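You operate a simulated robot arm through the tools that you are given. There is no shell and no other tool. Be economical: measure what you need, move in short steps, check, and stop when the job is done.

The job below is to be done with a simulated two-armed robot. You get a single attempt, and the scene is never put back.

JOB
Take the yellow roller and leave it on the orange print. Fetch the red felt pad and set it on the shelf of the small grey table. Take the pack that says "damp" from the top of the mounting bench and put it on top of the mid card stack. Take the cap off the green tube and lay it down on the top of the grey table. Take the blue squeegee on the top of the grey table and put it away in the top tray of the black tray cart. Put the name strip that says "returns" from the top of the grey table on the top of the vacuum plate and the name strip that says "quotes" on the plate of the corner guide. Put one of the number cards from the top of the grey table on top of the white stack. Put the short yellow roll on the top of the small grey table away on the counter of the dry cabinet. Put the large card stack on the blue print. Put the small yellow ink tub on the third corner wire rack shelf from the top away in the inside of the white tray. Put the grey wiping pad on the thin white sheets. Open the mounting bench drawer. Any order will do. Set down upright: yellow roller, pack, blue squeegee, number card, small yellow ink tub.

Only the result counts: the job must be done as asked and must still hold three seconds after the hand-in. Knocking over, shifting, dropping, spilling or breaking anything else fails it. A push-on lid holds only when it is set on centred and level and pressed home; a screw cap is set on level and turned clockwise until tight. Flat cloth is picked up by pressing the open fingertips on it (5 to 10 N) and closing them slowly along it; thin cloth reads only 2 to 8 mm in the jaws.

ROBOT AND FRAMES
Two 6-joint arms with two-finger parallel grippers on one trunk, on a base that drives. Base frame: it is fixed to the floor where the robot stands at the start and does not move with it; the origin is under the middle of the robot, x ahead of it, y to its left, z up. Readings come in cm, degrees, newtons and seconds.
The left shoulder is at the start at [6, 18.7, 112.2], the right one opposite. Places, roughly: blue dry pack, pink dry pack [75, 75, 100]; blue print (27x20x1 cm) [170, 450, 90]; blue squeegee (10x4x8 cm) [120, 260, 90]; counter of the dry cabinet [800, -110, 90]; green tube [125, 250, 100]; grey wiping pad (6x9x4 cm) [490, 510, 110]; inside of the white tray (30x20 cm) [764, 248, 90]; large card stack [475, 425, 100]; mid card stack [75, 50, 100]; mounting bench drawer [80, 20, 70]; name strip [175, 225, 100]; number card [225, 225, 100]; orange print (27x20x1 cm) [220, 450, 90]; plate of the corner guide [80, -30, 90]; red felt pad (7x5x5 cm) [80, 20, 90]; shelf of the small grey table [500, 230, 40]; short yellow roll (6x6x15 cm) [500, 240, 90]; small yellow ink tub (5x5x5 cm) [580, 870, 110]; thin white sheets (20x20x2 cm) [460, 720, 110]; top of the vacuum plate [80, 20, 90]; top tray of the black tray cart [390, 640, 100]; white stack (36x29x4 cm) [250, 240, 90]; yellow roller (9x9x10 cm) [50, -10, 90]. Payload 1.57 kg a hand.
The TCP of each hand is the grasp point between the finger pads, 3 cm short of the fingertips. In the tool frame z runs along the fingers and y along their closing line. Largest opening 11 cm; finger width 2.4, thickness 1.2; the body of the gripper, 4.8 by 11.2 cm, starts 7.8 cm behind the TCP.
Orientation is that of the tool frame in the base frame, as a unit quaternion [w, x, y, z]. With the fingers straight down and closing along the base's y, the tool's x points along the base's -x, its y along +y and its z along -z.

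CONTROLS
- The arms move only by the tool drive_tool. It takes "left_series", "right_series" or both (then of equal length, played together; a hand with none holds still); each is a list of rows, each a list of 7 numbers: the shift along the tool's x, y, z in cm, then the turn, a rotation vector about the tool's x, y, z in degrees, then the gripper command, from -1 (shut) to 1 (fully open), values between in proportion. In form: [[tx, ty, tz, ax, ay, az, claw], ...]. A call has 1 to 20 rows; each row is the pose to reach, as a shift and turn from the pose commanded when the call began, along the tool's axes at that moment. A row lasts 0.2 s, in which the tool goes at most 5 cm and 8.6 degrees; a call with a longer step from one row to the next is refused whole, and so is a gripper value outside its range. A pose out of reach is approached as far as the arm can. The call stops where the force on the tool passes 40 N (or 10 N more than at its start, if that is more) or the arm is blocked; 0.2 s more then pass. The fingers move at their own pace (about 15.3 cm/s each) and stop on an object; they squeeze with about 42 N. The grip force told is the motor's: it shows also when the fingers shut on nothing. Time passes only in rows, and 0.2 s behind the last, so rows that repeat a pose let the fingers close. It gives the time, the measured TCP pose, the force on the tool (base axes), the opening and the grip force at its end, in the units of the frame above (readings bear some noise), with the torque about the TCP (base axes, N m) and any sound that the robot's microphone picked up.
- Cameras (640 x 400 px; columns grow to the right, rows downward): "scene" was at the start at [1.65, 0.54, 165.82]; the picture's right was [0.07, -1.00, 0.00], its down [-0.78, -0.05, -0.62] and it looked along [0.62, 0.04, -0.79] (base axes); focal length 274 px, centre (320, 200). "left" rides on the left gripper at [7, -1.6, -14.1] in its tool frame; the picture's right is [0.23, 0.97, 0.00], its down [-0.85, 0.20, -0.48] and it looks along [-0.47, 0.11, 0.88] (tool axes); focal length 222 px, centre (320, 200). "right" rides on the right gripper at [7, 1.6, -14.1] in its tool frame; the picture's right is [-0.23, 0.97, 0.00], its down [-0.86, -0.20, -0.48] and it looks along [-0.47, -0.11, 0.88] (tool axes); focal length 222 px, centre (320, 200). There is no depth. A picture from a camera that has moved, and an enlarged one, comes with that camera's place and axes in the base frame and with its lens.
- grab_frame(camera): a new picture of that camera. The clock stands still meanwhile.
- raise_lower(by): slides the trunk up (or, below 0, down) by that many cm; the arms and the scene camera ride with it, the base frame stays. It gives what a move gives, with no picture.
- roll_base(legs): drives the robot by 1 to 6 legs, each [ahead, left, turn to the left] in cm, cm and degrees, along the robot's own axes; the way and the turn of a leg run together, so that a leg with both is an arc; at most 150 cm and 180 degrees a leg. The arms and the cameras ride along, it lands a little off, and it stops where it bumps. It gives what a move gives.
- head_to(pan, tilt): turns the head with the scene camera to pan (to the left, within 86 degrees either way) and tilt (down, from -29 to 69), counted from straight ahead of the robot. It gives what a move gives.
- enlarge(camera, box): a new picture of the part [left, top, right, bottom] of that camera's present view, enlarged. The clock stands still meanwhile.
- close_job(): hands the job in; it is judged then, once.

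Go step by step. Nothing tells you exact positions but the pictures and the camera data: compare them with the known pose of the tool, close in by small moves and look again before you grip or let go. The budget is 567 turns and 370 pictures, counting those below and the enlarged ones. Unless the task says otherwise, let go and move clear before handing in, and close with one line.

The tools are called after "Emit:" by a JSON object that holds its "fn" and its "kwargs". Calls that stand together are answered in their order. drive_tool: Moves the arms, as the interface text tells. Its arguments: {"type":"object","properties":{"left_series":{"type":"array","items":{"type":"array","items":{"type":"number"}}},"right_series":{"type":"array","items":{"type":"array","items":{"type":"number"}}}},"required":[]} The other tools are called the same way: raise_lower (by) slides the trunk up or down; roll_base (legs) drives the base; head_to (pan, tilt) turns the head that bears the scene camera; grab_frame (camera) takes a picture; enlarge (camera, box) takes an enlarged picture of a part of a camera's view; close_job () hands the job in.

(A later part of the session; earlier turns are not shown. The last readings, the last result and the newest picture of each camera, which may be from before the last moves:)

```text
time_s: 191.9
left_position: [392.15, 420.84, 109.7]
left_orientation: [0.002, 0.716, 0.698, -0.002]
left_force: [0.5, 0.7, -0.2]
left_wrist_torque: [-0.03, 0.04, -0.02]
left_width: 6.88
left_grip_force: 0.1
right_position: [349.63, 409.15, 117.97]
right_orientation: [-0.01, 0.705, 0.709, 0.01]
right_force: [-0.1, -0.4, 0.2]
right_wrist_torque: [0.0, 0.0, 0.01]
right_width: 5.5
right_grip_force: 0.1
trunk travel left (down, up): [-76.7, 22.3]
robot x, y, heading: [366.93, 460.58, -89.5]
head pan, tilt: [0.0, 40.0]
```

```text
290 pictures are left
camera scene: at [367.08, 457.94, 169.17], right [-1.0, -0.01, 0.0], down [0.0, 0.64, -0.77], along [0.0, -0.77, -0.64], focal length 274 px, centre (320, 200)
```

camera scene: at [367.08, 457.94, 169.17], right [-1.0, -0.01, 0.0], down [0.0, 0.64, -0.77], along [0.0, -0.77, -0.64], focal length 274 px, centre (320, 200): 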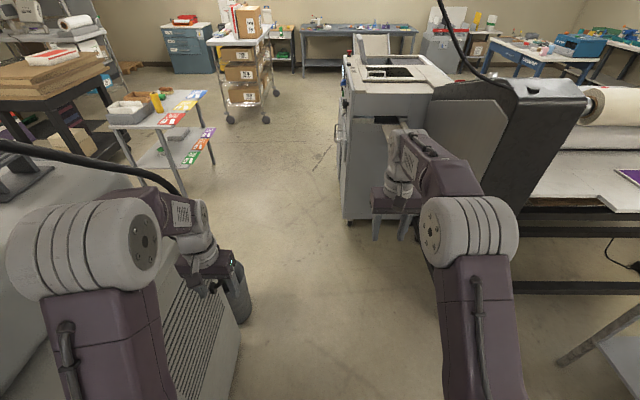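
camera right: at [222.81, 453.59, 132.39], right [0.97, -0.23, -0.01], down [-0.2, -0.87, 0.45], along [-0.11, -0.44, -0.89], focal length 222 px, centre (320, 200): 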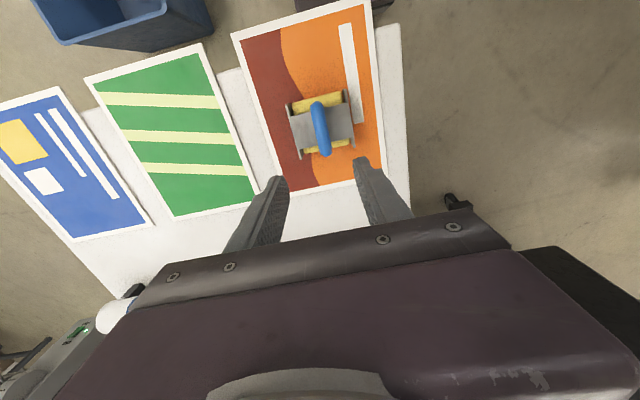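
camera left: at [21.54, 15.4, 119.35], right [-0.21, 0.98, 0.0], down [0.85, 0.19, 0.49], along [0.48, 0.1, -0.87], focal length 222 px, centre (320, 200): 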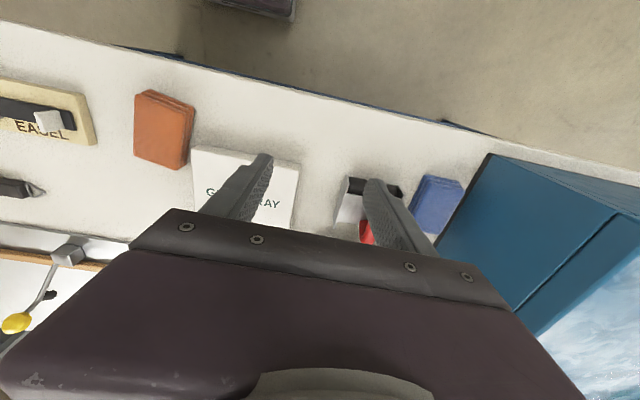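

Emit:
{"fn": "drive_tool", "kwargs": {"right_series": [[2, 4, -2, 0, 0, 0, 0], [4, 8, -4, 0, 0, 0, 0], [6, 11, -5, 0, 0, 0, 0], [6, 11, -5, 0, 0, 0, 0]]}}

Emit:
{"fn": "roll_base", "kwargs": {"legs": [[60, 3, 0], [60, 0, 0], [50, 40, 0]]}}

Emit:
{"fn": "head_to", "kwargs": {"pan": 80, "tilt": 25}}

Emit:
{"fn": "grab_frame", "kwargs": {"camera": "scene"}}

```text
time_s: 192.9
left_position: [391.96, 420.9, 109.63]
left_orientation: [0.003, 0.717, 0.697, -0.002]
left_force: [-0.4, 0.1, 0.1]
left_wrist_torque: [0.01, -0.02, 0.01]
left_width: 6.87
left_grip_force: 0.0
right_position: [360.58, 415.01, 123.17]
right_orientation: [-0.01, 0.705, 0.709, 0.01]
right_force: [0.5, -1.5, 0.6]
right_wrist_torque: [-0.02, 0.0, 0.01]
right_width: 5.51
right_grip_force: 0.1
trunk travel left (down, up): [-76.7, 22.3]
robot x, y, heading: [367.14, 460.48, -89.5]
head pan, tilt: [0.0, 40.0]
```

```text
time_s: 202.4
left_position: [434.16, 251.1, 109.67]
left_orientation: [0.002, 0.718, 0.696, -0.002]
left_force: [-0.2, -0.1, -0.6]
left_wrist_torque: [0.01, 0.02, 0.02]
left_width: 6.88
left_grip_force: 0.0
right_position: [402.73, 245.3, 123.24]
right_orientation: [-0.009, 0.708, 0.707, 0.009]
right_force: [0.2, -0.8, -0.5]
right_wrist_torque: [-0.05, 0.03, 0.04]
right_width: 5.5
right_grip_force: 0.0
trunk travel left (down, up): [-76.7, 22.3]
robot x, y, heading: [409.58, 290.56, -90.1]
head pan, tilt: [0.0, 40.0]
```

```text
time_s: 203.9
left_position: [434.23, 250.93, 109.59]
left_orientation: [0.002, 0.718, 0.696, -0.001]
left_force: [0.0, -0.1, 0.9]
left_wrist_torque: [0.0, -0.02, 0.01]
left_width: 6.84
left_grip_force: 0.1
right_position: [402.77, 245.1, 123.24]
right_orientation: [-0.009, 0.707, 0.707, 0.009]
right_force: [0.1, -0.1, -0.8]
right_wrist_torque: [0.01, 0.01, -0.01]
right_width: 5.51
right_grip_force: 0.1
trunk travel left (down, up): [-76.7, 22.3]
robot x, y, heading: [409.07, 290.67, -89.9]
head pan, tilt: [80.0, 25.0]
```

```text
289 pictures are left
camera scene: at [418.45, 295.05, 171.5], right [-0.17, -0.98, 0.0], down [-0.42, 0.07, -0.91], along [0.89, -0.16, -0.42], focal length 274 px, centre (320, 200)
```

scene: 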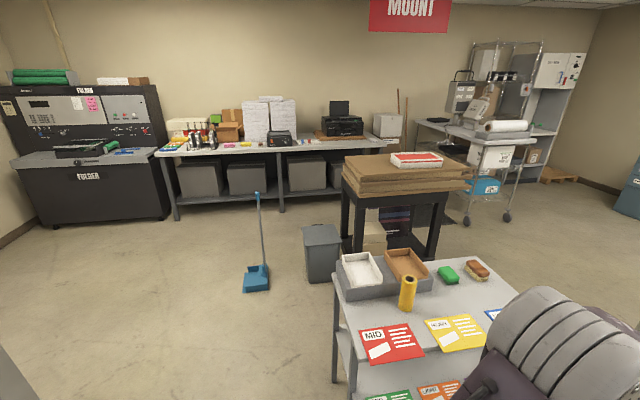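

Through. The press's front lies to my left now. I'll turn to face +y and move round to x≈520 to see the card stack.

Emit:
{"fn": "roll_base", "kwargs": {"legs": [[0, 0, 179], [22, -60, 0], [15, -50, 0]]}}

Emit:
{"fn": "head_to", "kwargs": {"pan": 15, "tilt": 30}}

Emit:
{"fn": "grab_frame", "kwargs": {"camera": "scene"}}

```text
time_s: 217.4
left_position: [496.08, 364.89, 109.68]
left_orientation: [0.003, -0.684, 0.729, 0.003]
left_force: [-0.3, -0.3, -0.5]
left_wrist_torque: [-0.01, 0.03, -0.03]
left_width: 6.86
left_grip_force: 0.2
right_position: [527.7, 369.75, 123.28]
right_orientation: [-0.008, -0.697, 0.717, -0.01]
right_force: [-0.3, 0.1, 0.2]
right_wrist_torque: [-0.03, 0.01, 0.04]
right_width: 5.52
right_grip_force: 0.1
trunk travel left (down, up): [-76.7, 22.3]
robot x, y, heading: [519.33, 324.4, 88.2]
head pan, tilt: [80.0, 25.0]
```

```text
time_s: 218.7
left_position: [496.15, 364.99, 109.67]
left_orientation: [0.002, -0.685, 0.729, 0.002]
left_force: [-0.2, 0.5, 0.1]
left_wrist_torque: [-0.01, 0.0, -0.01]
left_width: 6.9
left_grip_force: 0.1
right_position: [527.78, 369.77, 123.13]
right_orientation: [-0.009, -0.696, 0.718, -0.009]
right_force: [0.0, -0.2, 1.5]
right_wrist_torque: [-0.02, 0.0, 0.02]
right_width: 5.51
right_grip_force: 0.0
trunk travel left (down, up): [-76.7, 22.3]
robot x, y, heading: [520.1, 324.31, 88.3]
head pan, tilt: [15.0, 30.0]
```

```text
288 pictures are left
camera scene: at [517.75, 327.35, 170.7], right [0.97, 0.23, 0.0], down [0.11, -0.49, -0.87], along [-0.2, 0.84, -0.5], focal length 274 px, centre (320, 200)
```

scene: 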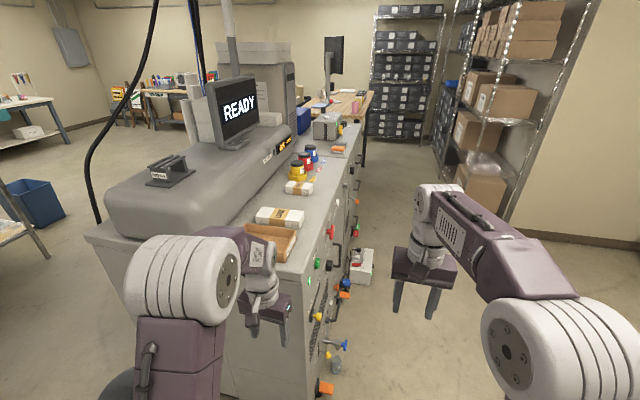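

Emit:
{"fn": "enlarge", "kwargs": {"camera": "scene", "box": [230, 90, 390, 260]}}

```text
2.35 times, centred on (310, 175) of scene
camera zoom: at [517.75, 327.35, 170.7], right [0.97, 0.23, 0.0], down [0.11, -0.49, -0.87], along [-0.2, 0.84, -0.5], focal length 644 px, centre (344, 259)
```

zoom: 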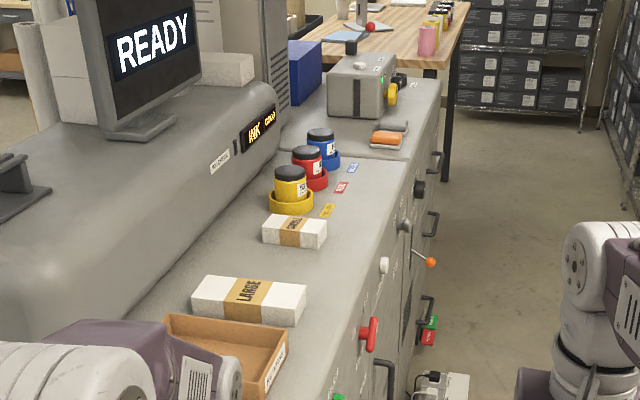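

I see the stack marked "LARGE" on the press front at about [476,423,102], and the grey pad further on. I'll move alongside and turn to face the press.

Emit:
{"fn": "raise_lower", "kwargs": {"by": 8}}

Emit:
{"fn": "roll_base", "kwargs": {"legs": [[0, -20, 0], [114, 0, 0], [0, 0, 91.7]]}}

Emit:
{"fn": "head_to", "kwargs": {"pan": 10, "tilt": 50}}

Emit:
{"fn": "grab_frame", "kwargs": {"camera": "scene"}}

Emit:
{"fn": "grab_frame", "kwargs": {"camera": "left"}}

```text
time_s: 219.9
left_position: [496.2, 364.89, 117.81]
left_orientation: [0.002, -0.685, 0.729, 0.002]
left_force: [0.8, 0.6, -0.3]
left_wrist_torque: [-0.04, 0.03, -0.02]
left_width: 6.87
left_grip_force: 0.0
right_position: [527.75, 369.78, 131.15]
right_orientation: [-0.01, -0.696, 0.718, -0.01]
right_force: [0.3, -0.2, -0.6]
right_wrist_torque: [0.02, 0.02, 0.01]
right_width: 5.51
right_grip_force: 0.1
trunk travel left (down, up): [-84.7, 14.3]
robot x, y, heading: [519.64, 324.6, 88.2]
head pan, tilt: [15.0, 30.0]
```

```text
time_s: 230.8
left_position: [502.39, 411.05, 117.63]
left_orientation: [-0.001, 1.0, 0.0, -0.003]
left_force: [0.4, 0.3, 0.3]
left_wrist_torque: [-0.03, 0.02, 0.03]
left_width: 6.86
left_grip_force: 0.0
right_position: [495.72, 442.25, 131.24]
right_orientation: [0.0, 1.0, 0.017, 0.013]
right_force: [0.4, 0.6, -0.2]
right_wrist_torque: [-0.02, -0.01, 0.04]
right_width: 5.5
right_grip_force: 0.1
trunk travel left (down, up): [-84.7, 14.3]
robot x, y, heading: [541.72, 437.24, -178.0]
head pan, tilt: [15.0, 30.0]
```

```text
time_s: 231.6
left_position: [502.5, 410.94, 117.59]
left_orientation: [0.0, 1.0, 0.0, -0.002]
left_force: [0.6, -0.3, 0.0]
left_wrist_torque: [-0.02, 0.0, 0.03]
left_width: 6.89
left_grip_force: 0.0
right_position: [495.7, 442.24, 131.14]
right_orientation: [-0.001, 1.0, 0.016, 0.013]
right_force: [-0.7, 0.4, 0.4]
right_wrist_torque: [-0.01, 0.01, -0.01]
right_width: 5.52
right_grip_force: 0.1
trunk travel left (down, up): [-84.7, 14.3]
robot x, y, heading: [541.49, 437.43, -178.3]
head pan, tilt: [10.0, 50.0]
```

```text
286 pictures are left
camera scene: at [539.93, 435.84, 175.76], right [-0.21, 0.98, 0.0], down [0.75, 0.16, -0.64], along [-0.63, -0.13, -0.77], focal length 274 px, centre (320, 200)
```

scene: 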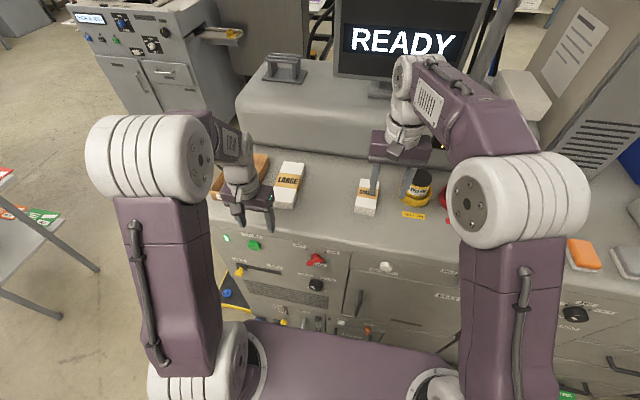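

```text
285 pictures are left
camera left: at [509.52, 412.61, 131.78], right [0.23, -0.97, 0.0], down [-0.85, -0.2, 0.48], along [-0.47, -0.11, -0.88], focal length 222 px, centre (320, 200)
```

left: 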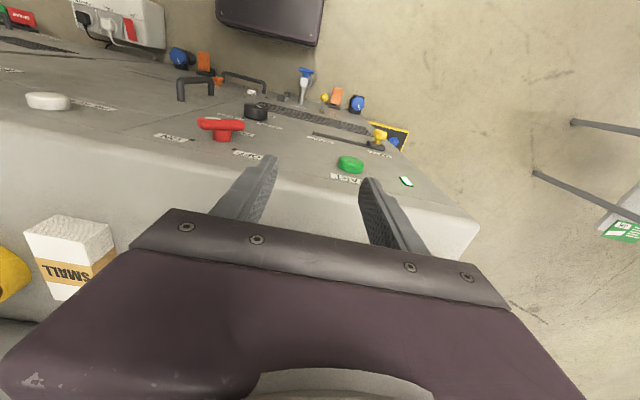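

Emit:
{"fn": "enlarge", "kwargs": {"camera": "scene", "box": [200, 130, 400, 250]}}

```text
3.20 times, centred on (300, 190) of scene
camera zoom: at [539.93, 435.84, 175.76], right [-0.21, 0.98, 0.0], down [0.75, 0.16, -0.64], along [-0.63, -0.13, -0.77], focal length 876 px, centre (384, 232)
```

zoom: 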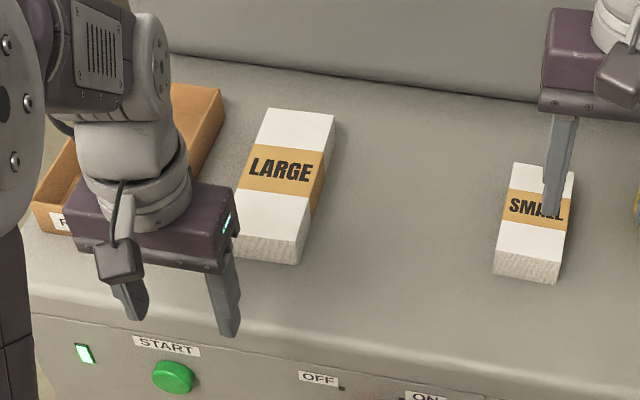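

Cross-checking views puts the stack top near z 109, centre about [480,413]. I'll move 8 cm closer and a little left.

Emit:
{"fn": "roll_base", "kwargs": {"legs": [[8, 6, -1.7]]}}

Emit:
{"fn": "enlarge", "kwargs": {"camera": "scene", "box": [200, 130, 400, 250]}}

Emit:
{"fn": "grab_frame", "kwargs": {"camera": "left"}}

```text
time_s: 232.8
left_position: [494.3, 406.24, 117.86]
left_orientation: [0.001, 1.0, -0.015, -0.004]
left_force: [-0.1, 0.4, 0.3]
left_wrist_torque: [-0.02, 0.05, 0.04]
left_width: 6.88
left_grip_force: 0.1
right_position: [488.55, 437.79, 131.25]
right_orientation: [0.001, 1.0, 0.002, 0.012]
right_force: [0.7, 0.0, -0.3]
right_wrist_torque: [0.0, 0.02, -0.01]
right_width: 5.49
right_grip_force: 0.0
trunk travel left (down, up): [-84.7, 14.3]
robot x, y, heading: [533.78, 431.43, -180.0]
head pan, tilt: [10.0, 50.0]
```

```text
3.20 times, centred on (300, 190) of scene
camera zoom: at [532.68, 430.19, 175.76], right [-0.18, 0.98, 0.0], down [0.75, 0.13, -0.65], along [-0.63, -0.11, -0.76], focal length 876 px, centre (384, 232)
```

zoom: 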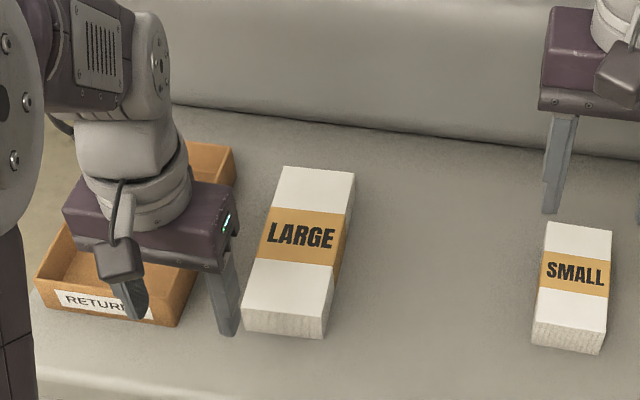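

```text
282 pictures are left
camera left: at [501.49, 407.75, 131.94], right [0.2, -0.98, 0.0], down [-0.86, -0.17, 0.49], along [-0.48, -0.1, -0.87], focal length 222 px, centre (320, 200)
```

left: 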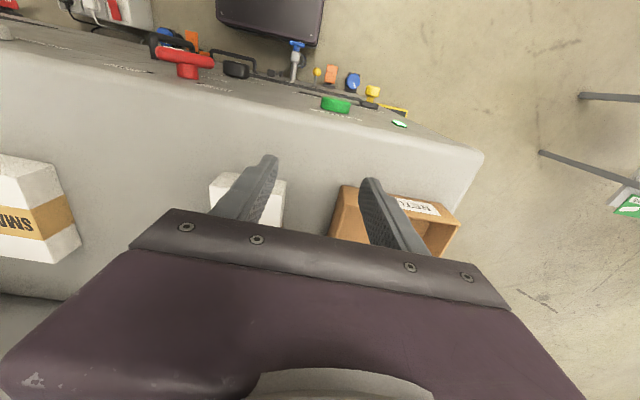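

Emit:
{"fn": "drive_tool", "kwargs": {"left_series": [[-4, -2, 0, 0, 0, -1.6, 0.64], [-8, -4, 0, 0, 0, -3.2, 0.64], [-12.5, -6.4, 0, 0, 0, -4.9, 0.64], [-12.5, -6.4, 2, 0, 0, -4.9, 0.64], [-12.5, -6.4, 2, 0, 0, -4.9, 0.64]]}}

Emit:
{"fn": "grab_frame", "kwargs": {"camera": "left"}}

Emit:
{"fn": "enlarge", "kwargs": {"camera": "scene", "box": [200, 130, 400, 250]}}

```text
refused: row 3 steps farther than a row can; nothing moved
```

```text
281 pictures are left
camera left: at [501.49, 407.75, 131.94], right [0.2, -0.98, 0.0], down [-0.86, -0.17, 0.49], along [-0.48, -0.1, -0.87], focal length 222 px, centre (320, 200)
```

left: 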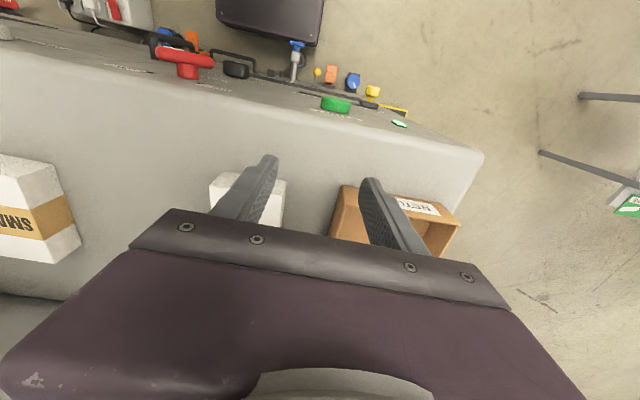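

```text
3.20 times, centred on (300, 190) of scene
camera zoom: at [532.68, 430.19, 175.76], right [-0.18, 0.98, 0.0], down [0.75, 0.13, -0.65], along [-0.63, -0.11, -0.76], focal length 876 px, centre (384, 232)
```

zoom: 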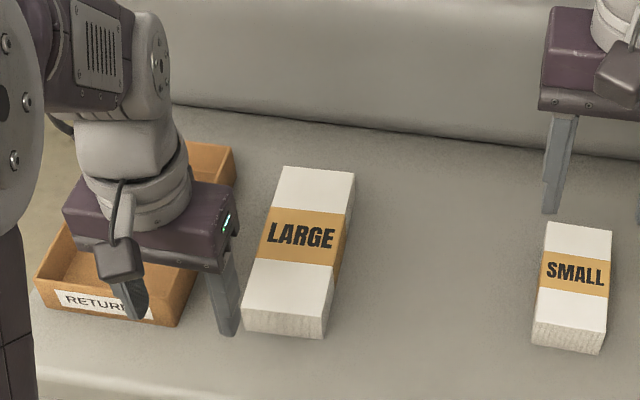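

A step was slightly too long; resending in smaller steps.

Emit:
{"fn": "drive_tool", "kwargs": {"left_series": [[-3.2, -1.6, 0, 0, 0, -1.3, 0.64], [-6.4, -3.2, 0, 0, 0, -2.5, 0.64], [-9.6, -4.8, 0, 0, 0, -3.7, 0.64], [-12.5, -6.4, 0, 0, 0, -4.9, 0.64], [-12.5, -6.4, 2, 0, 0, -4.9, 0.64], [-12.5, -6.4, 2, 0, 0, -4.9, 0.64]]}}

Emit:
{"fn": "enlarge", "kwargs": {"camera": "left", "box": [160, 60, 480, 260]}}

Emit:
{"fn": "enlarge", "kwargs": {"camera": "scene", "box": [200, 130, 400, 250]}}

```text
time_s: 234.2
left_position: [481.86, 412.86, 115.61]
left_orientation: [-0.001, 1.0, 0.029, -0.002]
left_force: [-0.4, 0.7, 0.0]
left_wrist_torque: [-0.02, 0.01, -0.02]
left_width: 9.03
left_grip_force: 0.1
right_position: [488.12, 437.39, 131.23]
right_orientation: [-0.001, 1.0, 0.002, 0.013]
right_force: [-0.1, 0.8, 0.3]
right_wrist_torque: [0.04, 0.01, -0.03]
right_width: 5.51
right_grip_force: 0.0
trunk travel left (down, up): [-84.7, 14.3]
robot x, y, heading: [533.51, 431.06, -179.8]
head pan, tilt: [10.0, 50.0]
```

```text
2.00 times, centred on (320, 160) of left
camera zoom: at [488.8, 414.75, 129.74], right [0.28, -0.96, 0.0], down [-0.84, -0.25, 0.48], along [-0.46, -0.13, -0.88], focal length 444 px, centre (320, 280)
```

zoom: 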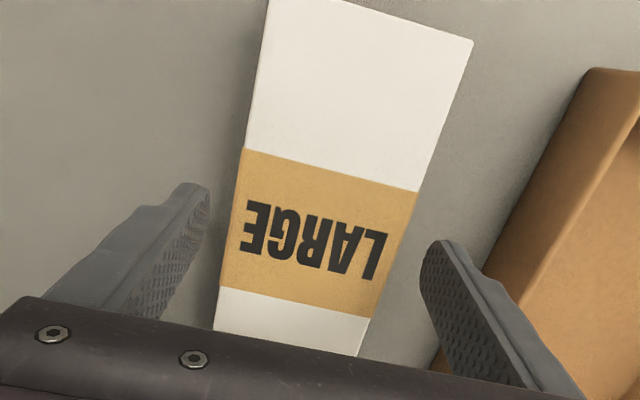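

```text
3.20 times, centred on (300, 190) of scene
camera zoom: at [532.17, 429.75, 175.75], right [-0.18, 0.98, 0.0], down [0.75, 0.14, -0.64], along [-0.63, -0.11, -0.77], focal length 876 px, centre (384, 232)
```

zoom: 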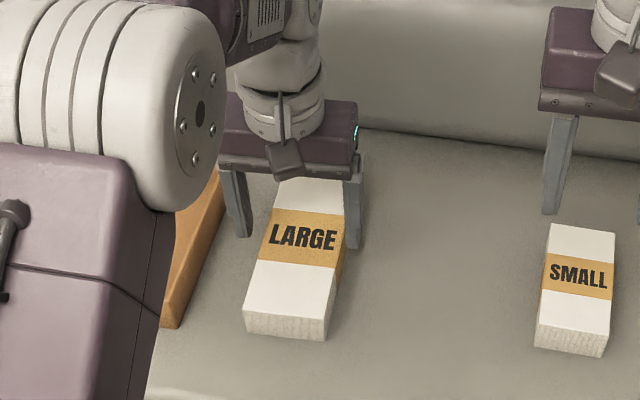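

Emit:
{"fn": "drive_tool", "kwargs": {"left_series": [[0, 0, 3, 0, 0, 1, 0.64], [0, 0, 5, 0, 0, 2, 0.64], [0, 0, 6.3, 0, 0, 2, 0.64], [0, 0, 6.8, 0, 0, 2, 0.64], [0, 0, 6.8, 0, 0, 2, 0.2], [0, 0, 6.8, 0, 0, 2, -0.5], [0, 0, 6.8, 0, 0, 2, -1], [0, 0, 6.8, 0, 0, 2, -1]]}}

Emit:
{"fn": "enlarge", "kwargs": {"camera": "scene", "box": [200, 130, 400, 250]}}

```text
time_s: 234.8
left_position: [481.77, 412.88, 110.97]
left_orientation: [0.0, 1.0, 0.013, -0.005]
left_force: [6.2, 3.0, 10.7]
left_wrist_torque: [-0.23, -0.36, 0.12]
left_width: 9.02
left_grip_force: 0.0
right_position: [488.55, 437.58, 131.24]
right_orientation: [0.001, 1.0, 0.001, 0.012]
right_force: [0.4, -0.7, 0.4]
right_wrist_torque: [0.01, 0.0, -0.02]
right_width: 5.48
right_grip_force: 0.0
trunk travel left (down, up): [-84.7, 14.3]
robot x, y, heading: [533.65, 431.45, -179.7]
head pan, tilt: [10.0, 50.0]
stopped in row 3 (left hand): the force on the tool passed its limit (the readings are from after the stop); the commanded pose is now the measured one
```

```text
3.20 times, centred on (300, 190) of scene
camera zoom: at [532.61, 429.94, 175.74], right [-0.18, 0.98, 0.0], down [0.75, 0.14, -0.64], along [-0.63, -0.11, -0.76], focal length 876 px, centre (384, 232)
```

zoom: 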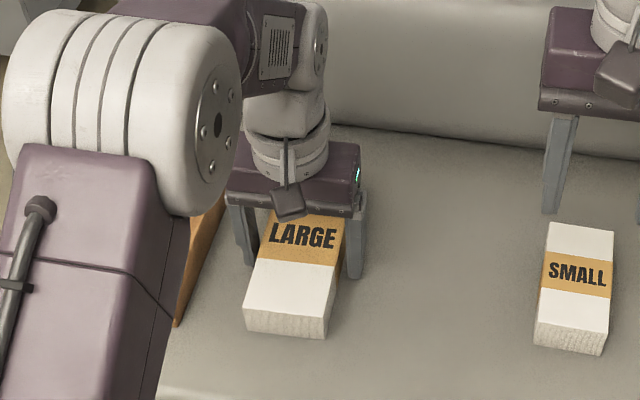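

The fingertips stand on the press top (z≈108) astride the stack. I'll lift slightly and close.

Emit:
{"fn": "drive_tool", "kwargs": {"left_series": [[0, 0, -0.5, 0, 0, 0, 0.6], [0, 0, -0.5, 0, 0, 0, 0.2], [0, 0, -0.5, 0, 0, 0, -0.5], [0, 0, -0.5, 0, 0, 0, -1], [0, 0, -0.5, 0, 0, 0, -1], [0, 0, -0.5, 0, 0, 0, -1]]}}

Emit:
{"fn": "enlarge", "kwargs": {"camera": "scene", "box": [200, 130, 400, 250]}}

```text
time_s: 236.2
left_position: [481.52, 412.8, 111.2]
left_orientation: [0.0, 1.0, 0.013, -0.005]
left_force: [-0.9, 0.8, 0.5]
left_wrist_torque: [0.0, 0.01, -0.03]
left_width: 7.35
left_grip_force: 42.2
right_position: [488.03, 437.59, 131.19]
right_orientation: [-0.001, 1.0, 0.002, 0.013]
right_force: [-0.3, 0.1, -0.3]
right_wrist_torque: [0.01, 0.01, 0.0]
right_width: 5.5
right_grip_force: 0.0
trunk travel left (down, up): [-84.7, 14.3]
robot x, y, heading: [533.65, 431.03, -180.0]
head pan, tilt: [10.0, 50.0]
```

```text
3.20 times, centred on (300, 190) of scene
camera zoom: at [532.11, 429.83, 175.75], right [-0.18, 0.98, 0.0], down [0.75, 0.14, -0.64], along [-0.63, -0.11, -0.77], focal length 876 px, centre (384, 232)
```

zoom: 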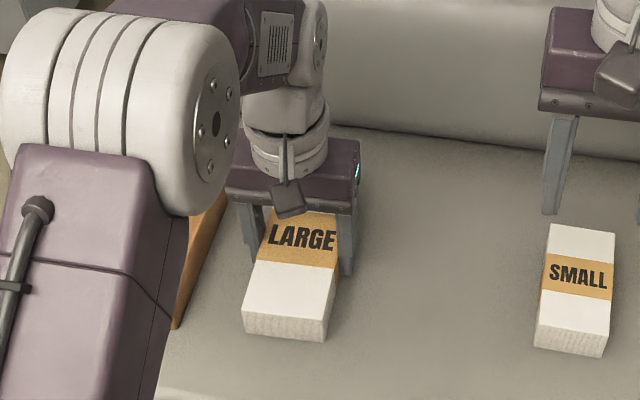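

Gripped (7.35 cm). Lift straight up.

Emit:
{"fn": "drive_tool", "kwargs": {"left_series": [[0, 0, -2, 0, 0, 0, -1], [0, 0, -6, 0, 0, 0, -1], [0, 0, -10, 0, 0, 0, -1], [0, 0, -13, 0, 0, 0, -1], [3, 0, -16, 0, 0, 0, -1], [7, 0, -18, 0, 0, 0, -1], [11, 0, -18, 0, 0, 0, -1], [13, 0, -18, 0, 0, 0, -1]]}}

Emit:
{"fn": "grab_frame", "kwargs": {"camera": "scene"}}

```text
time_s: 238.0
left_position: [494.98, 413.08, 129.13]
left_orientation: [0.0, 1.0, 0.012, -0.005]
left_force: [0.8, 0.6, -3.1]
left_wrist_torque: [-0.02, 0.02, 0.02]
left_width: 7.38
left_grip_force: 42.3
right_position: [488.18, 437.53, 131.25]
right_orientation: [0.0, 1.0, 0.001, 0.013]
right_force: [0.3, 0.5, 0.2]
right_wrist_torque: [-0.01, -0.01, 0.03]
right_width: 5.51
right_grip_force: 0.1
trunk travel left (down, up): [-84.7, 14.3]
robot x, y, heading: [533.53, 431.12, -179.9]
head pan, tilt: [10.0, 50.0]
```

```text
275 pictures are left
camera scene: at [532.21, 429.83, 175.75], right [-0.18, 0.98, 0.0], down [0.75, 0.14, -0.64], along [-0.63, -0.11, -0.77], focal length 274 px, centre (320, 200)
```

scene: 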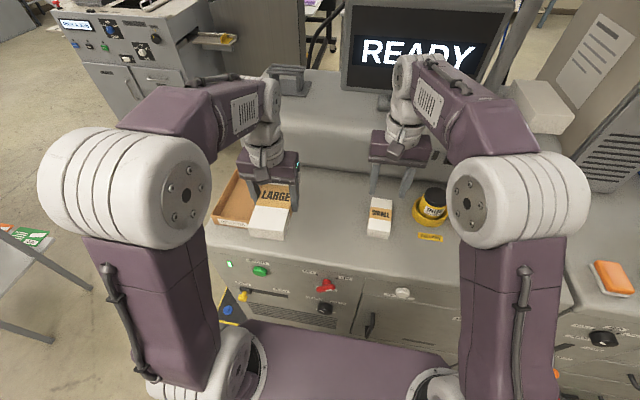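

Now the wiping pad further along the press. I'll back off and move right to see it.

Emit:
{"fn": "roll_base", "kwargs": {"legs": [[-18, 0, 0], [0, -52, 0]]}}

Emit:
{"fn": "grab_frame", "kwargs": {"camera": "scene"}}

Emit:
{"fn": "grab_frame", "kwargs": {"camera": "right"}}

```text
time_s: 242.2
left_position: [512.81, 465.48, 129.16]
left_orientation: [-0.001, 1.0, 0.009, -0.005]
left_force: [0.8, 0.3, -4.4]
left_wrist_torque: [-0.01, -0.02, -0.01]
left_width: 7.39
left_grip_force: 42.3
right_position: [506.3, 490.02, 131.17]
right_orientation: [-0.001, 1.0, -0.002, 0.014]
right_force: [0.2, 0.5, 0.0]
right_wrist_torque: [-0.01, 0.0, -0.02]
right_width: 5.49
right_grip_force: 0.0
trunk travel left (down, up): [-84.7, 14.3]
robot x, y, heading: [551.94, 483.43, 179.5]
head pan, tilt: [10.0, 50.0]
```

```text
274 pictures are left
camera scene: at [550.26, 481.89, 175.75], right [-0.17, 0.99, 0.0], down [0.76, 0.13, -0.64], along [-0.63, -0.11, -0.77], focal length 274 px, centre (320, 200)
```

scene: 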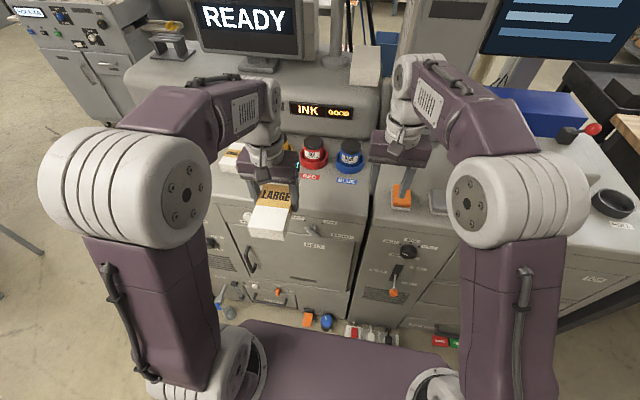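

```text
273 pictures are left
camera right: at [512.8, 488.22, 145.51], right [-0.23, -0.97, -0.01], down [-0.87, 0.2, 0.46], along [-0.44, 0.11, -0.89], focal length 222 px, centre (320, 200)
```

right: 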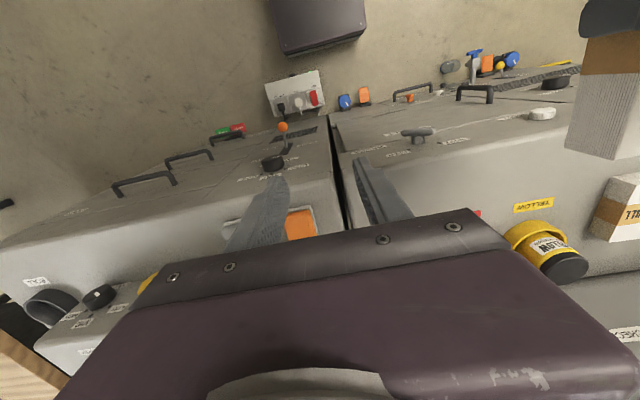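

Emit:
{"fn": "enlarge", "kwargs": {"camera": "scene", "box": [360, 150, 500, 240]}}

Emit:
{"fn": "enlarge", "kwargs": {"camera": "right", "box": [200, 160, 360, 260]}}

```text
4.44 times, centred on (430, 195) of scene
camera zoom: at [550.26, 481.89, 175.75], right [-0.17, 0.99, 0.0], down [0.76, 0.13, -0.64], along [-0.63, -0.11, -0.77], focal length 1217 px, centre (-169, 222)
```

zoom: 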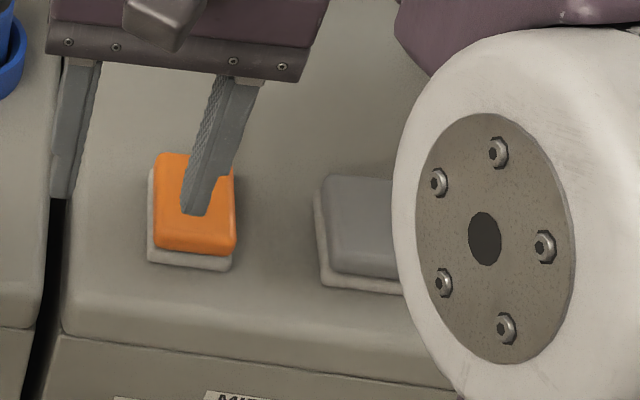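

```text
4.00 times, centred on (280, 210) of right
camera zoom: at [512.8, 488.22, 145.51], right [-0.23, -0.97, -0.01], down [-0.87, 0.2, 0.46], along [-0.44, 0.11, -0.89], focal length 888 px, centre (480, 160)
```

zoom: 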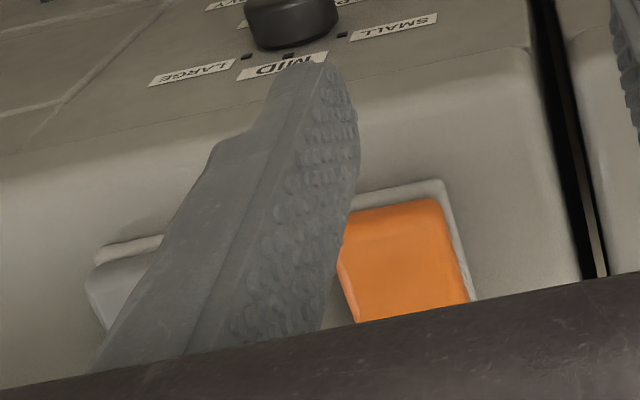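

The grey pad is centred near [490.5,510]. I'll bring the base closer for reach.

Emit:
{"fn": "roll_base", "kwargs": {"legs": [[9, -11, 0]]}}

Emit:
{"fn": "drive_tool", "kwargs": {"right_series": [[-1, -3, 3, 0, 0, 0, 0.3], [-2, -6, 6, 0, 0, 0, 0.3], [-3, -9, 9, 0, 0, 0, 0.3], [-3, -9, 11, 0, 0, 0, 0.4], [-3, -9, 11, 0, 0, 0, 0.4]]}}

Emit:
{"fn": "grab_frame", "kwargs": {"camera": "right"}}

Emit:
{"fn": "enlarge", "kwargs": {"camera": "scene", "box": [300, 130, 460, 240]}}

```text
time_s: 243.5
left_position: [504.05, 476.43, 129.27]
left_orientation: [-0.001, 1.0, 0.007, -0.006]
left_force: [0.0, -0.3, -3.9]
left_wrist_torque: [0.01, -0.05, 0.05]
left_width: 7.35
left_grip_force: 42.4
right_position: [497.66, 500.94, 131.14]
right_orientation: [-0.001, 1.0, -0.003, 0.013]
right_force: [1.0, 0.3, 0.4]
right_wrist_torque: [0.01, 0.01, -0.01]
right_width: 5.51
right_grip_force: 0.0
trunk travel left (down, up): [-84.7, 14.3]
robot x, y, heading: [543.05, 494.45, 179.5]
head pan, tilt: [10.0, 50.0]
heard: click
```

```text
time_s: 244.7
left_position: [504.18, 476.65, 129.16]
left_orientation: [-0.001, 1.0, 0.008, -0.006]
left_force: [0.4, -0.3, -3.1]
left_wrist_torque: [0.04, -0.02, 0.01]
left_width: 7.37
left_grip_force: 42.3
right_position: [495.13, 510.16, 119.9]
right_orientation: [-0.001, 1.0, -0.003, 0.013]
right_force: [0.6, -0.5, 0.4]
right_wrist_torque: [0.0, -0.02, 0.0]
right_width: 7.67
right_grip_force: 0.0
trunk travel left (down, up): [-84.7, 14.3]
robot x, y, heading: [543.2, 494.31, 179.9]
head pan, tilt: [10.0, 50.0]
```

```text
270 pictures are left
camera right: at [501.57, 508.42, 134.31], right [-0.23, -0.97, -0.01], down [-0.87, 0.2, 0.46], along [-0.44, 0.11, -0.89], focal length 222 px, centre (320, 200)
```

right: 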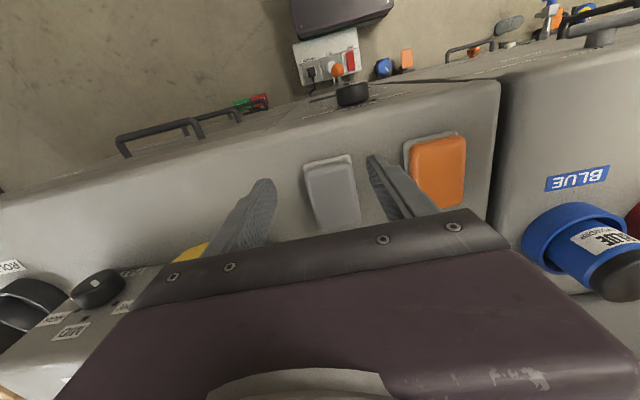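

```text
3.64 times, centred on (380, 185) of scene
camera zoom: at [541.61, 492.92, 175.75], right [-0.17, 0.99, 0.0], down [0.76, 0.13, -0.64], along [-0.63, -0.11, -0.77], focal length 996 px, centre (102, 254)
```

zoom: 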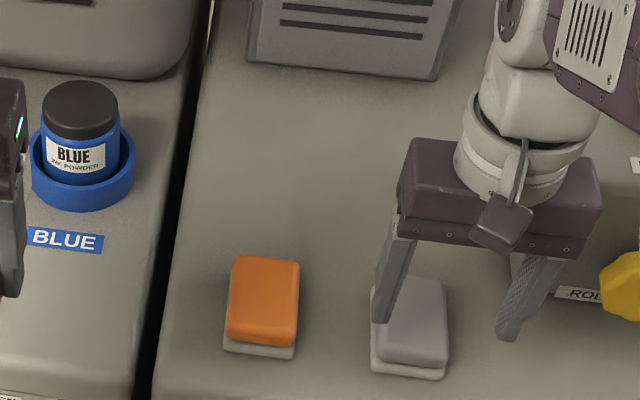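

I heard a click during that base move. I'll check the press controls and the floor strip before going on.

Emit:
{"fn": "head_to", "kwargs": {"pan": 0, "tilt": 62}}

Emit:
{"fn": "grab_frame", "kwargs": {"camera": "scene"}}

Emit:
{"fn": "enlarge", "kwargs": {"camera": "right", "box": [220, 0, 480, 150]}}

```text
time_s: 245.5
left_position: [504.09, 476.67, 129.04]
left_orientation: [0.0, 1.0, 0.008, -0.005]
left_force: [0.3, 0.4, -3.4]
left_wrist_torque: [-0.03, -0.03, 0.0]
left_width: 7.37
left_grip_force: 42.3
right_position: [495.01, 510.19, 120.01]
right_orientation: [-0.001, 1.0, -0.003, 0.012]
right_force: [0.2, 0.4, -0.1]
right_wrist_torque: [-0.01, 0.0, 0.0]
right_width: 7.7
right_grip_force: 0.0
trunk travel left (down, up): [-84.7, 14.3]
robot x, y, heading: [542.96, 494.25, 179.6]
head pan, tilt: [0.0, 62.0]
```

```text
268 pictures are left
camera scene: at [542.67, 494.37, 174.27], right [0.01, 1.0, 0.0], down [0.88, 0.0, -0.47], along [-0.47, 0.0, -0.88], focal length 274 px, centre (320, 200)
```

scene: 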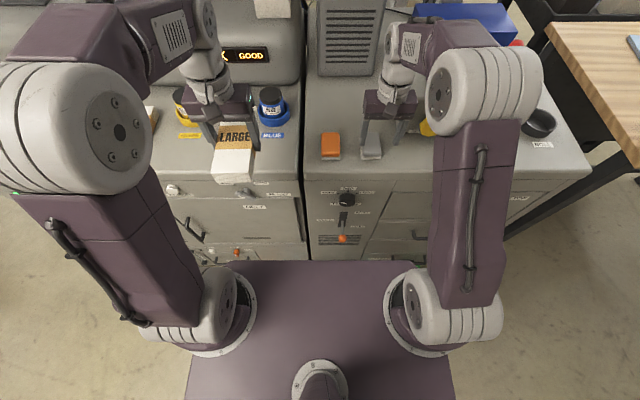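

```text
2.46 times, centred on (350, 75) of right
camera zoom: at [501.5, 508.5, 134.3], right [-0.23, -0.97, -0.01], down [-0.87, 0.2, 0.46], along [-0.44, 0.11, -0.89], focal length 547 px, centre (246, 508)
```

zoom: 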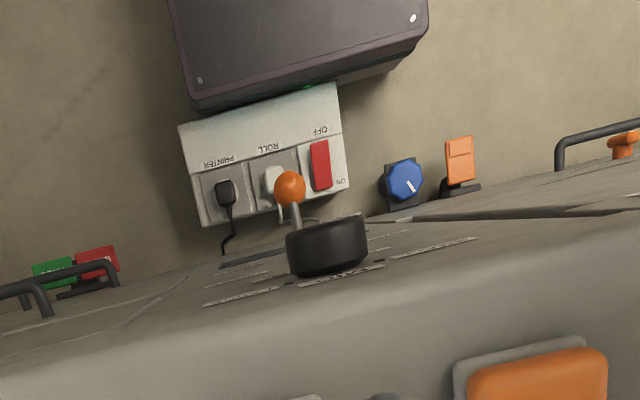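

Emit:
{"fn": "head_to", "kwargs": {"pan": 25, "tilt": 35}}

Emit:
{"fn": "grab_frame", "kwargs": {"camera": "scene"}}

Emit:
{"fn": "enlarge", "kwargs": {"camera": "right", "box": [280, 20, 380, 100]}}

```text
time_s: 246.4
left_position: [504.18, 476.64, 129.11]
left_orientation: [0.001, 1.0, 0.008, -0.006]
left_force: [0.2, -0.3, -4.4]
left_wrist_torque: [0.01, -0.02, 0.01]
left_width: 7.35
left_grip_force: 42.2
right_position: [494.89, 510.18, 119.95]
right_orientation: [0.001, 1.0, -0.002, 0.012]
right_force: [0.5, -0.3, 0.3]
right_wrist_torque: [-0.01, 0.01, -0.02]
right_width: 7.67
right_grip_force: 0.1
trunk travel left (down, up): [-84.7, 14.3]
robot x, y, heading: [542.93, 494.11, 179.5]
head pan, tilt: [25.0, 35.0]
```

```text
266 pictures are left
camera scene: at [541.11, 490.64, 177.91], right [-0.42, 0.91, 0.0], down [0.52, 0.24, -0.82], along [-0.74, -0.34, -0.57], focal length 274 px, centre (320, 200)
```

scene: 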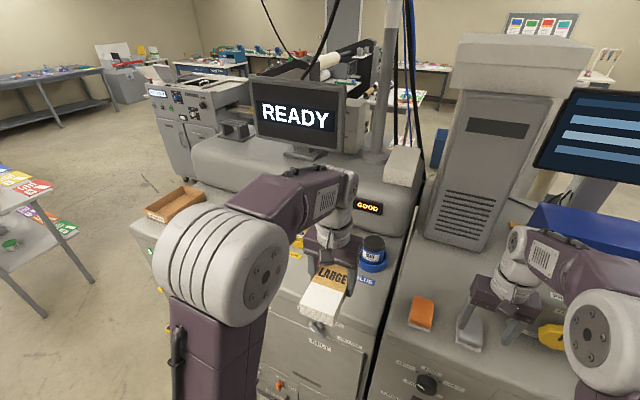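

```text
5.00 times, centred on (330, 60) of right
camera zoom: at [501.51, 508.48, 134.31], right [-0.23, -0.97, -0.01], down [-0.87, 0.2, 0.46], along [-0.44, 0.11, -0.89], focal length 1111 px, centre (270, 900)
```

zoom: 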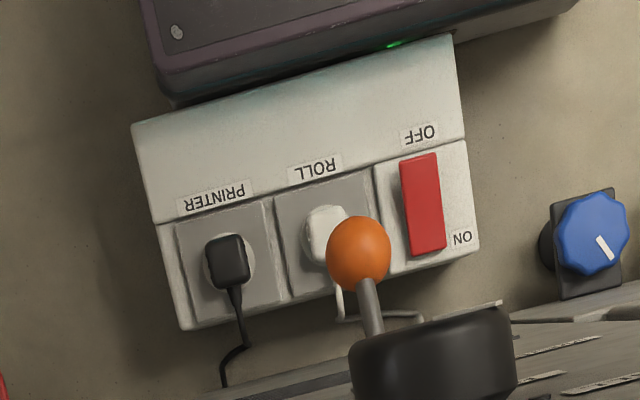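

The press still shows READY, but my base is right beside the floor switch box. I'll back off 4 cm and look at the box again.

Emit:
{"fn": "roll_base", "kwargs": {"legs": [[-4, 0, 0]]}}

Emit:
{"fn": "enlarge", "kwargs": {"camera": "right", "box": [280, 20, 380, 100]}}

```text
time_s: 247.2
left_position: [507.12, 476.58, 128.76]
left_orientation: [0.0, 1.0, 0.008, -0.001]
left_force: [-0.3, -0.7, -3.9]
left_wrist_torque: [0.03, -0.1, 0.01]
left_width: 7.37
left_grip_force: 42.8
right_position: [498.03, 510.27, 119.57]
right_orientation: [0.0, 1.0, -0.002, 0.018]
right_force: [-0.2, 0.7, -0.7]
right_wrist_torque: [0.02, -0.1, 0.01]
right_width: 7.7
right_grip_force: 0.0
trunk travel left (down, up): [-84.7, 14.3]
robot x, y, heading: [547.17, 494.27, 179.6]
head pan, tilt: [25.0, 35.0]
```

```text
5.00 times, centred on (330, 60) of right
camera zoom: at [504.49, 508.47, 133.95], right [-0.23, -0.97, -0.01], down [-0.87, 0.2, 0.45], along [-0.43, 0.11, -0.89], focal length 1111 px, centre (270, 900)
```

zoom: 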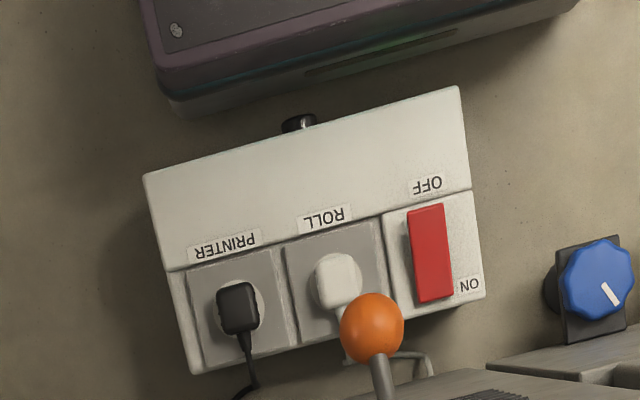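

A black push button on the box's near side was likely touched; all indicators look unchanged. I'll go on and line up over the grey pad.

Emit:
{"fn": "drive_tool", "kwargs": {"right_series": [[-3, 0.2, 0, 0, -1, 0, 0.45], [-6, 0.4, 0, 0, -2, 0, 0.45], [-8.2, 0.6, 1, 0, -2, 0, 0.45], [-8.2, 0.6, 3, 0, -2, 0, 0.45], [-8.2, 0.6, 3, 0, -2, 0, 0.45]]}}

Emit:
{"fn": "enlarge", "kwargs": {"camera": "right", "box": [160, 60, 480, 260]}}

Emit:
{"fn": "head_to", "kwargs": {"pan": 0, "tilt": 50}}

Emit:
{"fn": "enlarge", "kwargs": {"camera": "scene", "box": [300, 110, 460, 220]}}

```text
time_s: 248.4
left_position: [507.89, 476.59, 129.16]
left_orientation: [0.001, 1.0, 0.008, -0.004]
left_force: [-1.3, -0.6, -3.4]
left_wrist_torque: [0.0, -0.03, -0.03]
left_width: 7.38
left_grip_force: 41.5
right_position: [490.8, 509.33, 116.74]
right_orientation: [-0.001, 1.0, -0.002, -0.004]
right_force: [0.1, 0.4, -0.5]
right_wrist_torque: [0.01, -0.03, 0.01]
right_width: 7.96
right_grip_force: 0.0
trunk travel left (down, up): [-84.7, 14.3]
robot x, y, heading: [546.74, 493.95, 179.3]
head pan, tilt: [25.0, 35.0]
```

```text
2.00 times, centred on (320, 160) of right
camera zoom: at [497.73, 507.7, 130.85], right [-0.23, -0.97, 0.0], down [-0.85, 0.2, 0.48], along [-0.47, 0.11, -0.87], focal length 444 px, centre (320, 280)
```

zoom: 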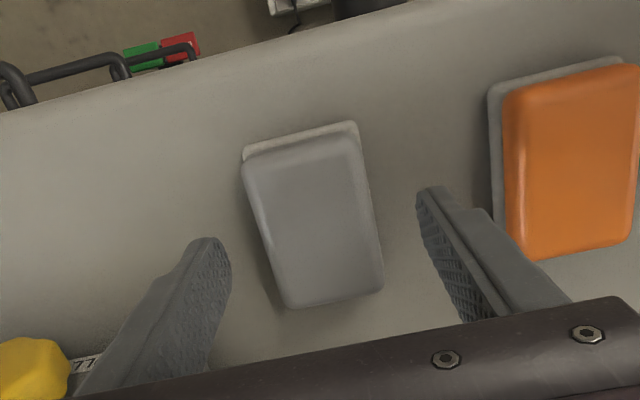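

```text
time_s: 249.3
left_position: [508.05, 476.53, 129.24]
left_orientation: [0.0, 1.0, 0.008, -0.006]
left_force: [0.3, -0.2, -3.3]
left_wrist_torque: [0.01, -0.02, -0.04]
left_width: 7.36
left_grip_force: 42.3
right_position: [490.82, 509.48, 116.84]
right_orientation: [-0.001, 1.0, -0.003, -0.005]
right_force: [0.4, -0.5, -0.4]
right_wrist_torque: [-0.02, 0.0, -0.01]
right_width: 7.95
right_grip_force: 0.0
trunk travel left (down, up): [-84.7, 14.3]
robot x, y, heading: [547.2, 494.32, 179.5]
head pan, tilt: [0.0, 50.0]
```

```text
3.64 times, centred on (380, 165) of scene
camera zoom: at [545.38, 494.32, 175.75], right [0.01, 1.0, 0.0], down [0.77, 0.0, -0.64], along [-0.64, 0.0, -0.77], focal length 996 px, centre (102, 327)
```

zoom: 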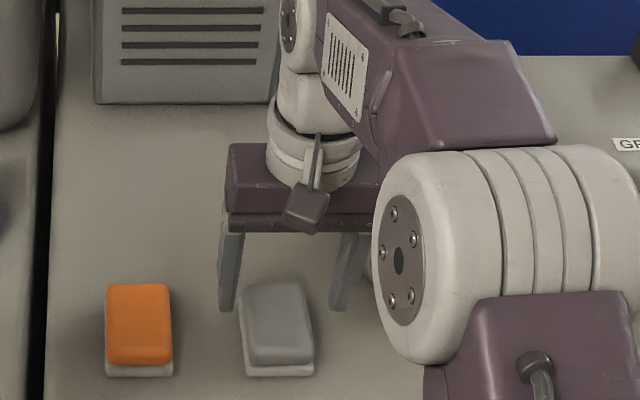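

Emit:
{"fn": "drive_tool", "kwargs": {"right_series": [[0, 0, 3, 0, 0, 0, 0.45], [0, 0, 4, 0, 0, 0, 0.45], [0, 0, 4.6, 0, 0, 0, 0.45], [0, 0, 5.2, 0, 0, 0, 0.45], [0, 0, 5.8, 0, 0, 0, 0.45], [0, 0, 6.4, 0, 0, 0, 0.45], [0, 0, 7, 0, 0, 0, 0.45], [0, 0, 7.6, 0, 0, 0, 0.45]]}}

Emit:
{"fn": "enlarge", "kwargs": {"camera": "right", "box": [160, 60, 480, 260]}}

```text
time_s: 250.8
left_position: [508.35, 476.67, 129.29]
left_orientation: [0.0, 1.0, 0.008, -0.006]
left_force: [0.3, 0.5, -3.8]
left_wrist_torque: [0.0, -0.05, -0.02]
left_width: 7.39
left_grip_force: 41.9
right_position: [490.84, 509.63, 111.01]
right_orientation: [0.0, 1.0, -0.003, -0.011]
right_force: [11.8, 0.6, 21.5]
right_wrist_torque: [-0.6, -0.6, 0.22]
right_width: 7.94
right_grip_force: 0.1
trunk travel left (down, up): [-84.7, 14.3]
robot x, y, heading: [547.02, 494.36, 179.6]
head pan, tilt: [0.0, 50.0]
stopped in row 7 (right hand): the force on the tool passed its limit (the readings are from after the stop); the commanded pose is now the measured one
```

```text
2.00 times, centred on (320, 160) of right
camera zoom: at [498.09, 507.91, 125.03], right [-0.23, -0.97, 0.01], down [-0.84, 0.2, 0.5], along [-0.49, 0.11, -0.87], focal length 444 px, centre (320, 280)
```

zoom: 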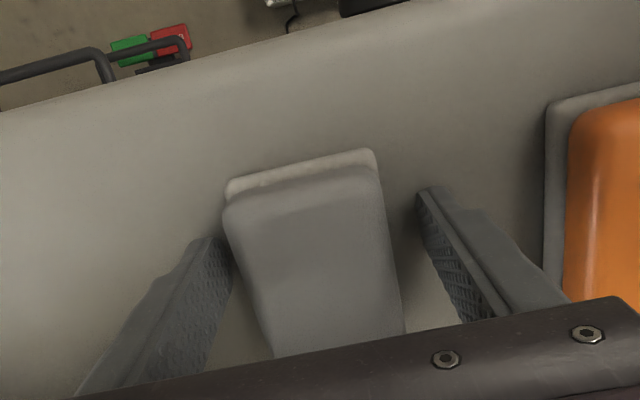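

Emit:
{"fn": "drive_tool", "kwargs": {"right_series": [[0, 0, -0.5, 0, 0, 0, 0.45], [0, -0.2, -0.5, 0, 0, 0, 0.1], [0, -0.2, -0.5, 0, 0, 0, -0.5], [0, -0.2, -0.5, 0, 0, 0, -1], [0, -0.2, -0.5, 0, 0, 0, -1]]}}

Emit:
{"fn": "enlarge", "kwargs": {"camera": "right", "box": [160, 60, 480, 260]}}

```text
time_s: 252.0
left_position: [508.07, 476.51, 129.17]
left_orientation: [0.0, 1.0, 0.007, -0.004]
left_force: [-0.3, 0.5, -3.8]
left_wrist_torque: [0.02, 0.01, 0.01]
left_width: 7.39
left_grip_force: 41.6
right_position: [490.36, 509.82, 111.13]
right_orientation: [0.0, 1.0, -0.002, -0.011]
right_force: [0.7, -0.7, -0.2]
right_wrist_torque: [0.0, 0.01, 0.01]
right_width: 5.7
right_grip_force: 42.6
trunk travel left (down, up): [-84.7, 14.3]
robot x, y, heading: [547.35, 494.22, 180.0]
head pan, tilt: [0.0, 50.0]
```

```text
2.00 times, centred on (320, 160) of right
camera zoom: at [497.59, 508.15, 125.18], right [-0.23, -0.97, 0.0], down [-0.84, 0.2, 0.5], along [-0.48, 0.11, -0.87], focal length 444 px, centre (320, 280)
```

zoom: 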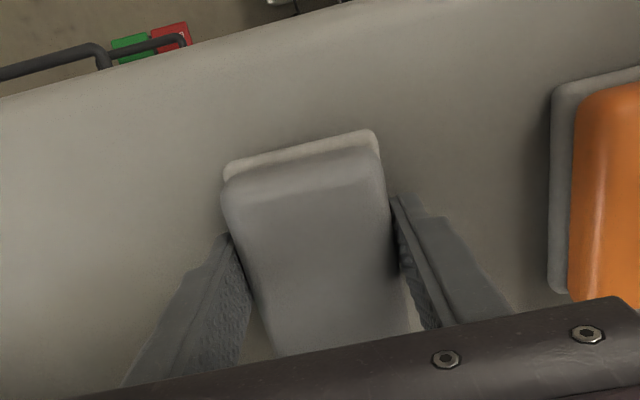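

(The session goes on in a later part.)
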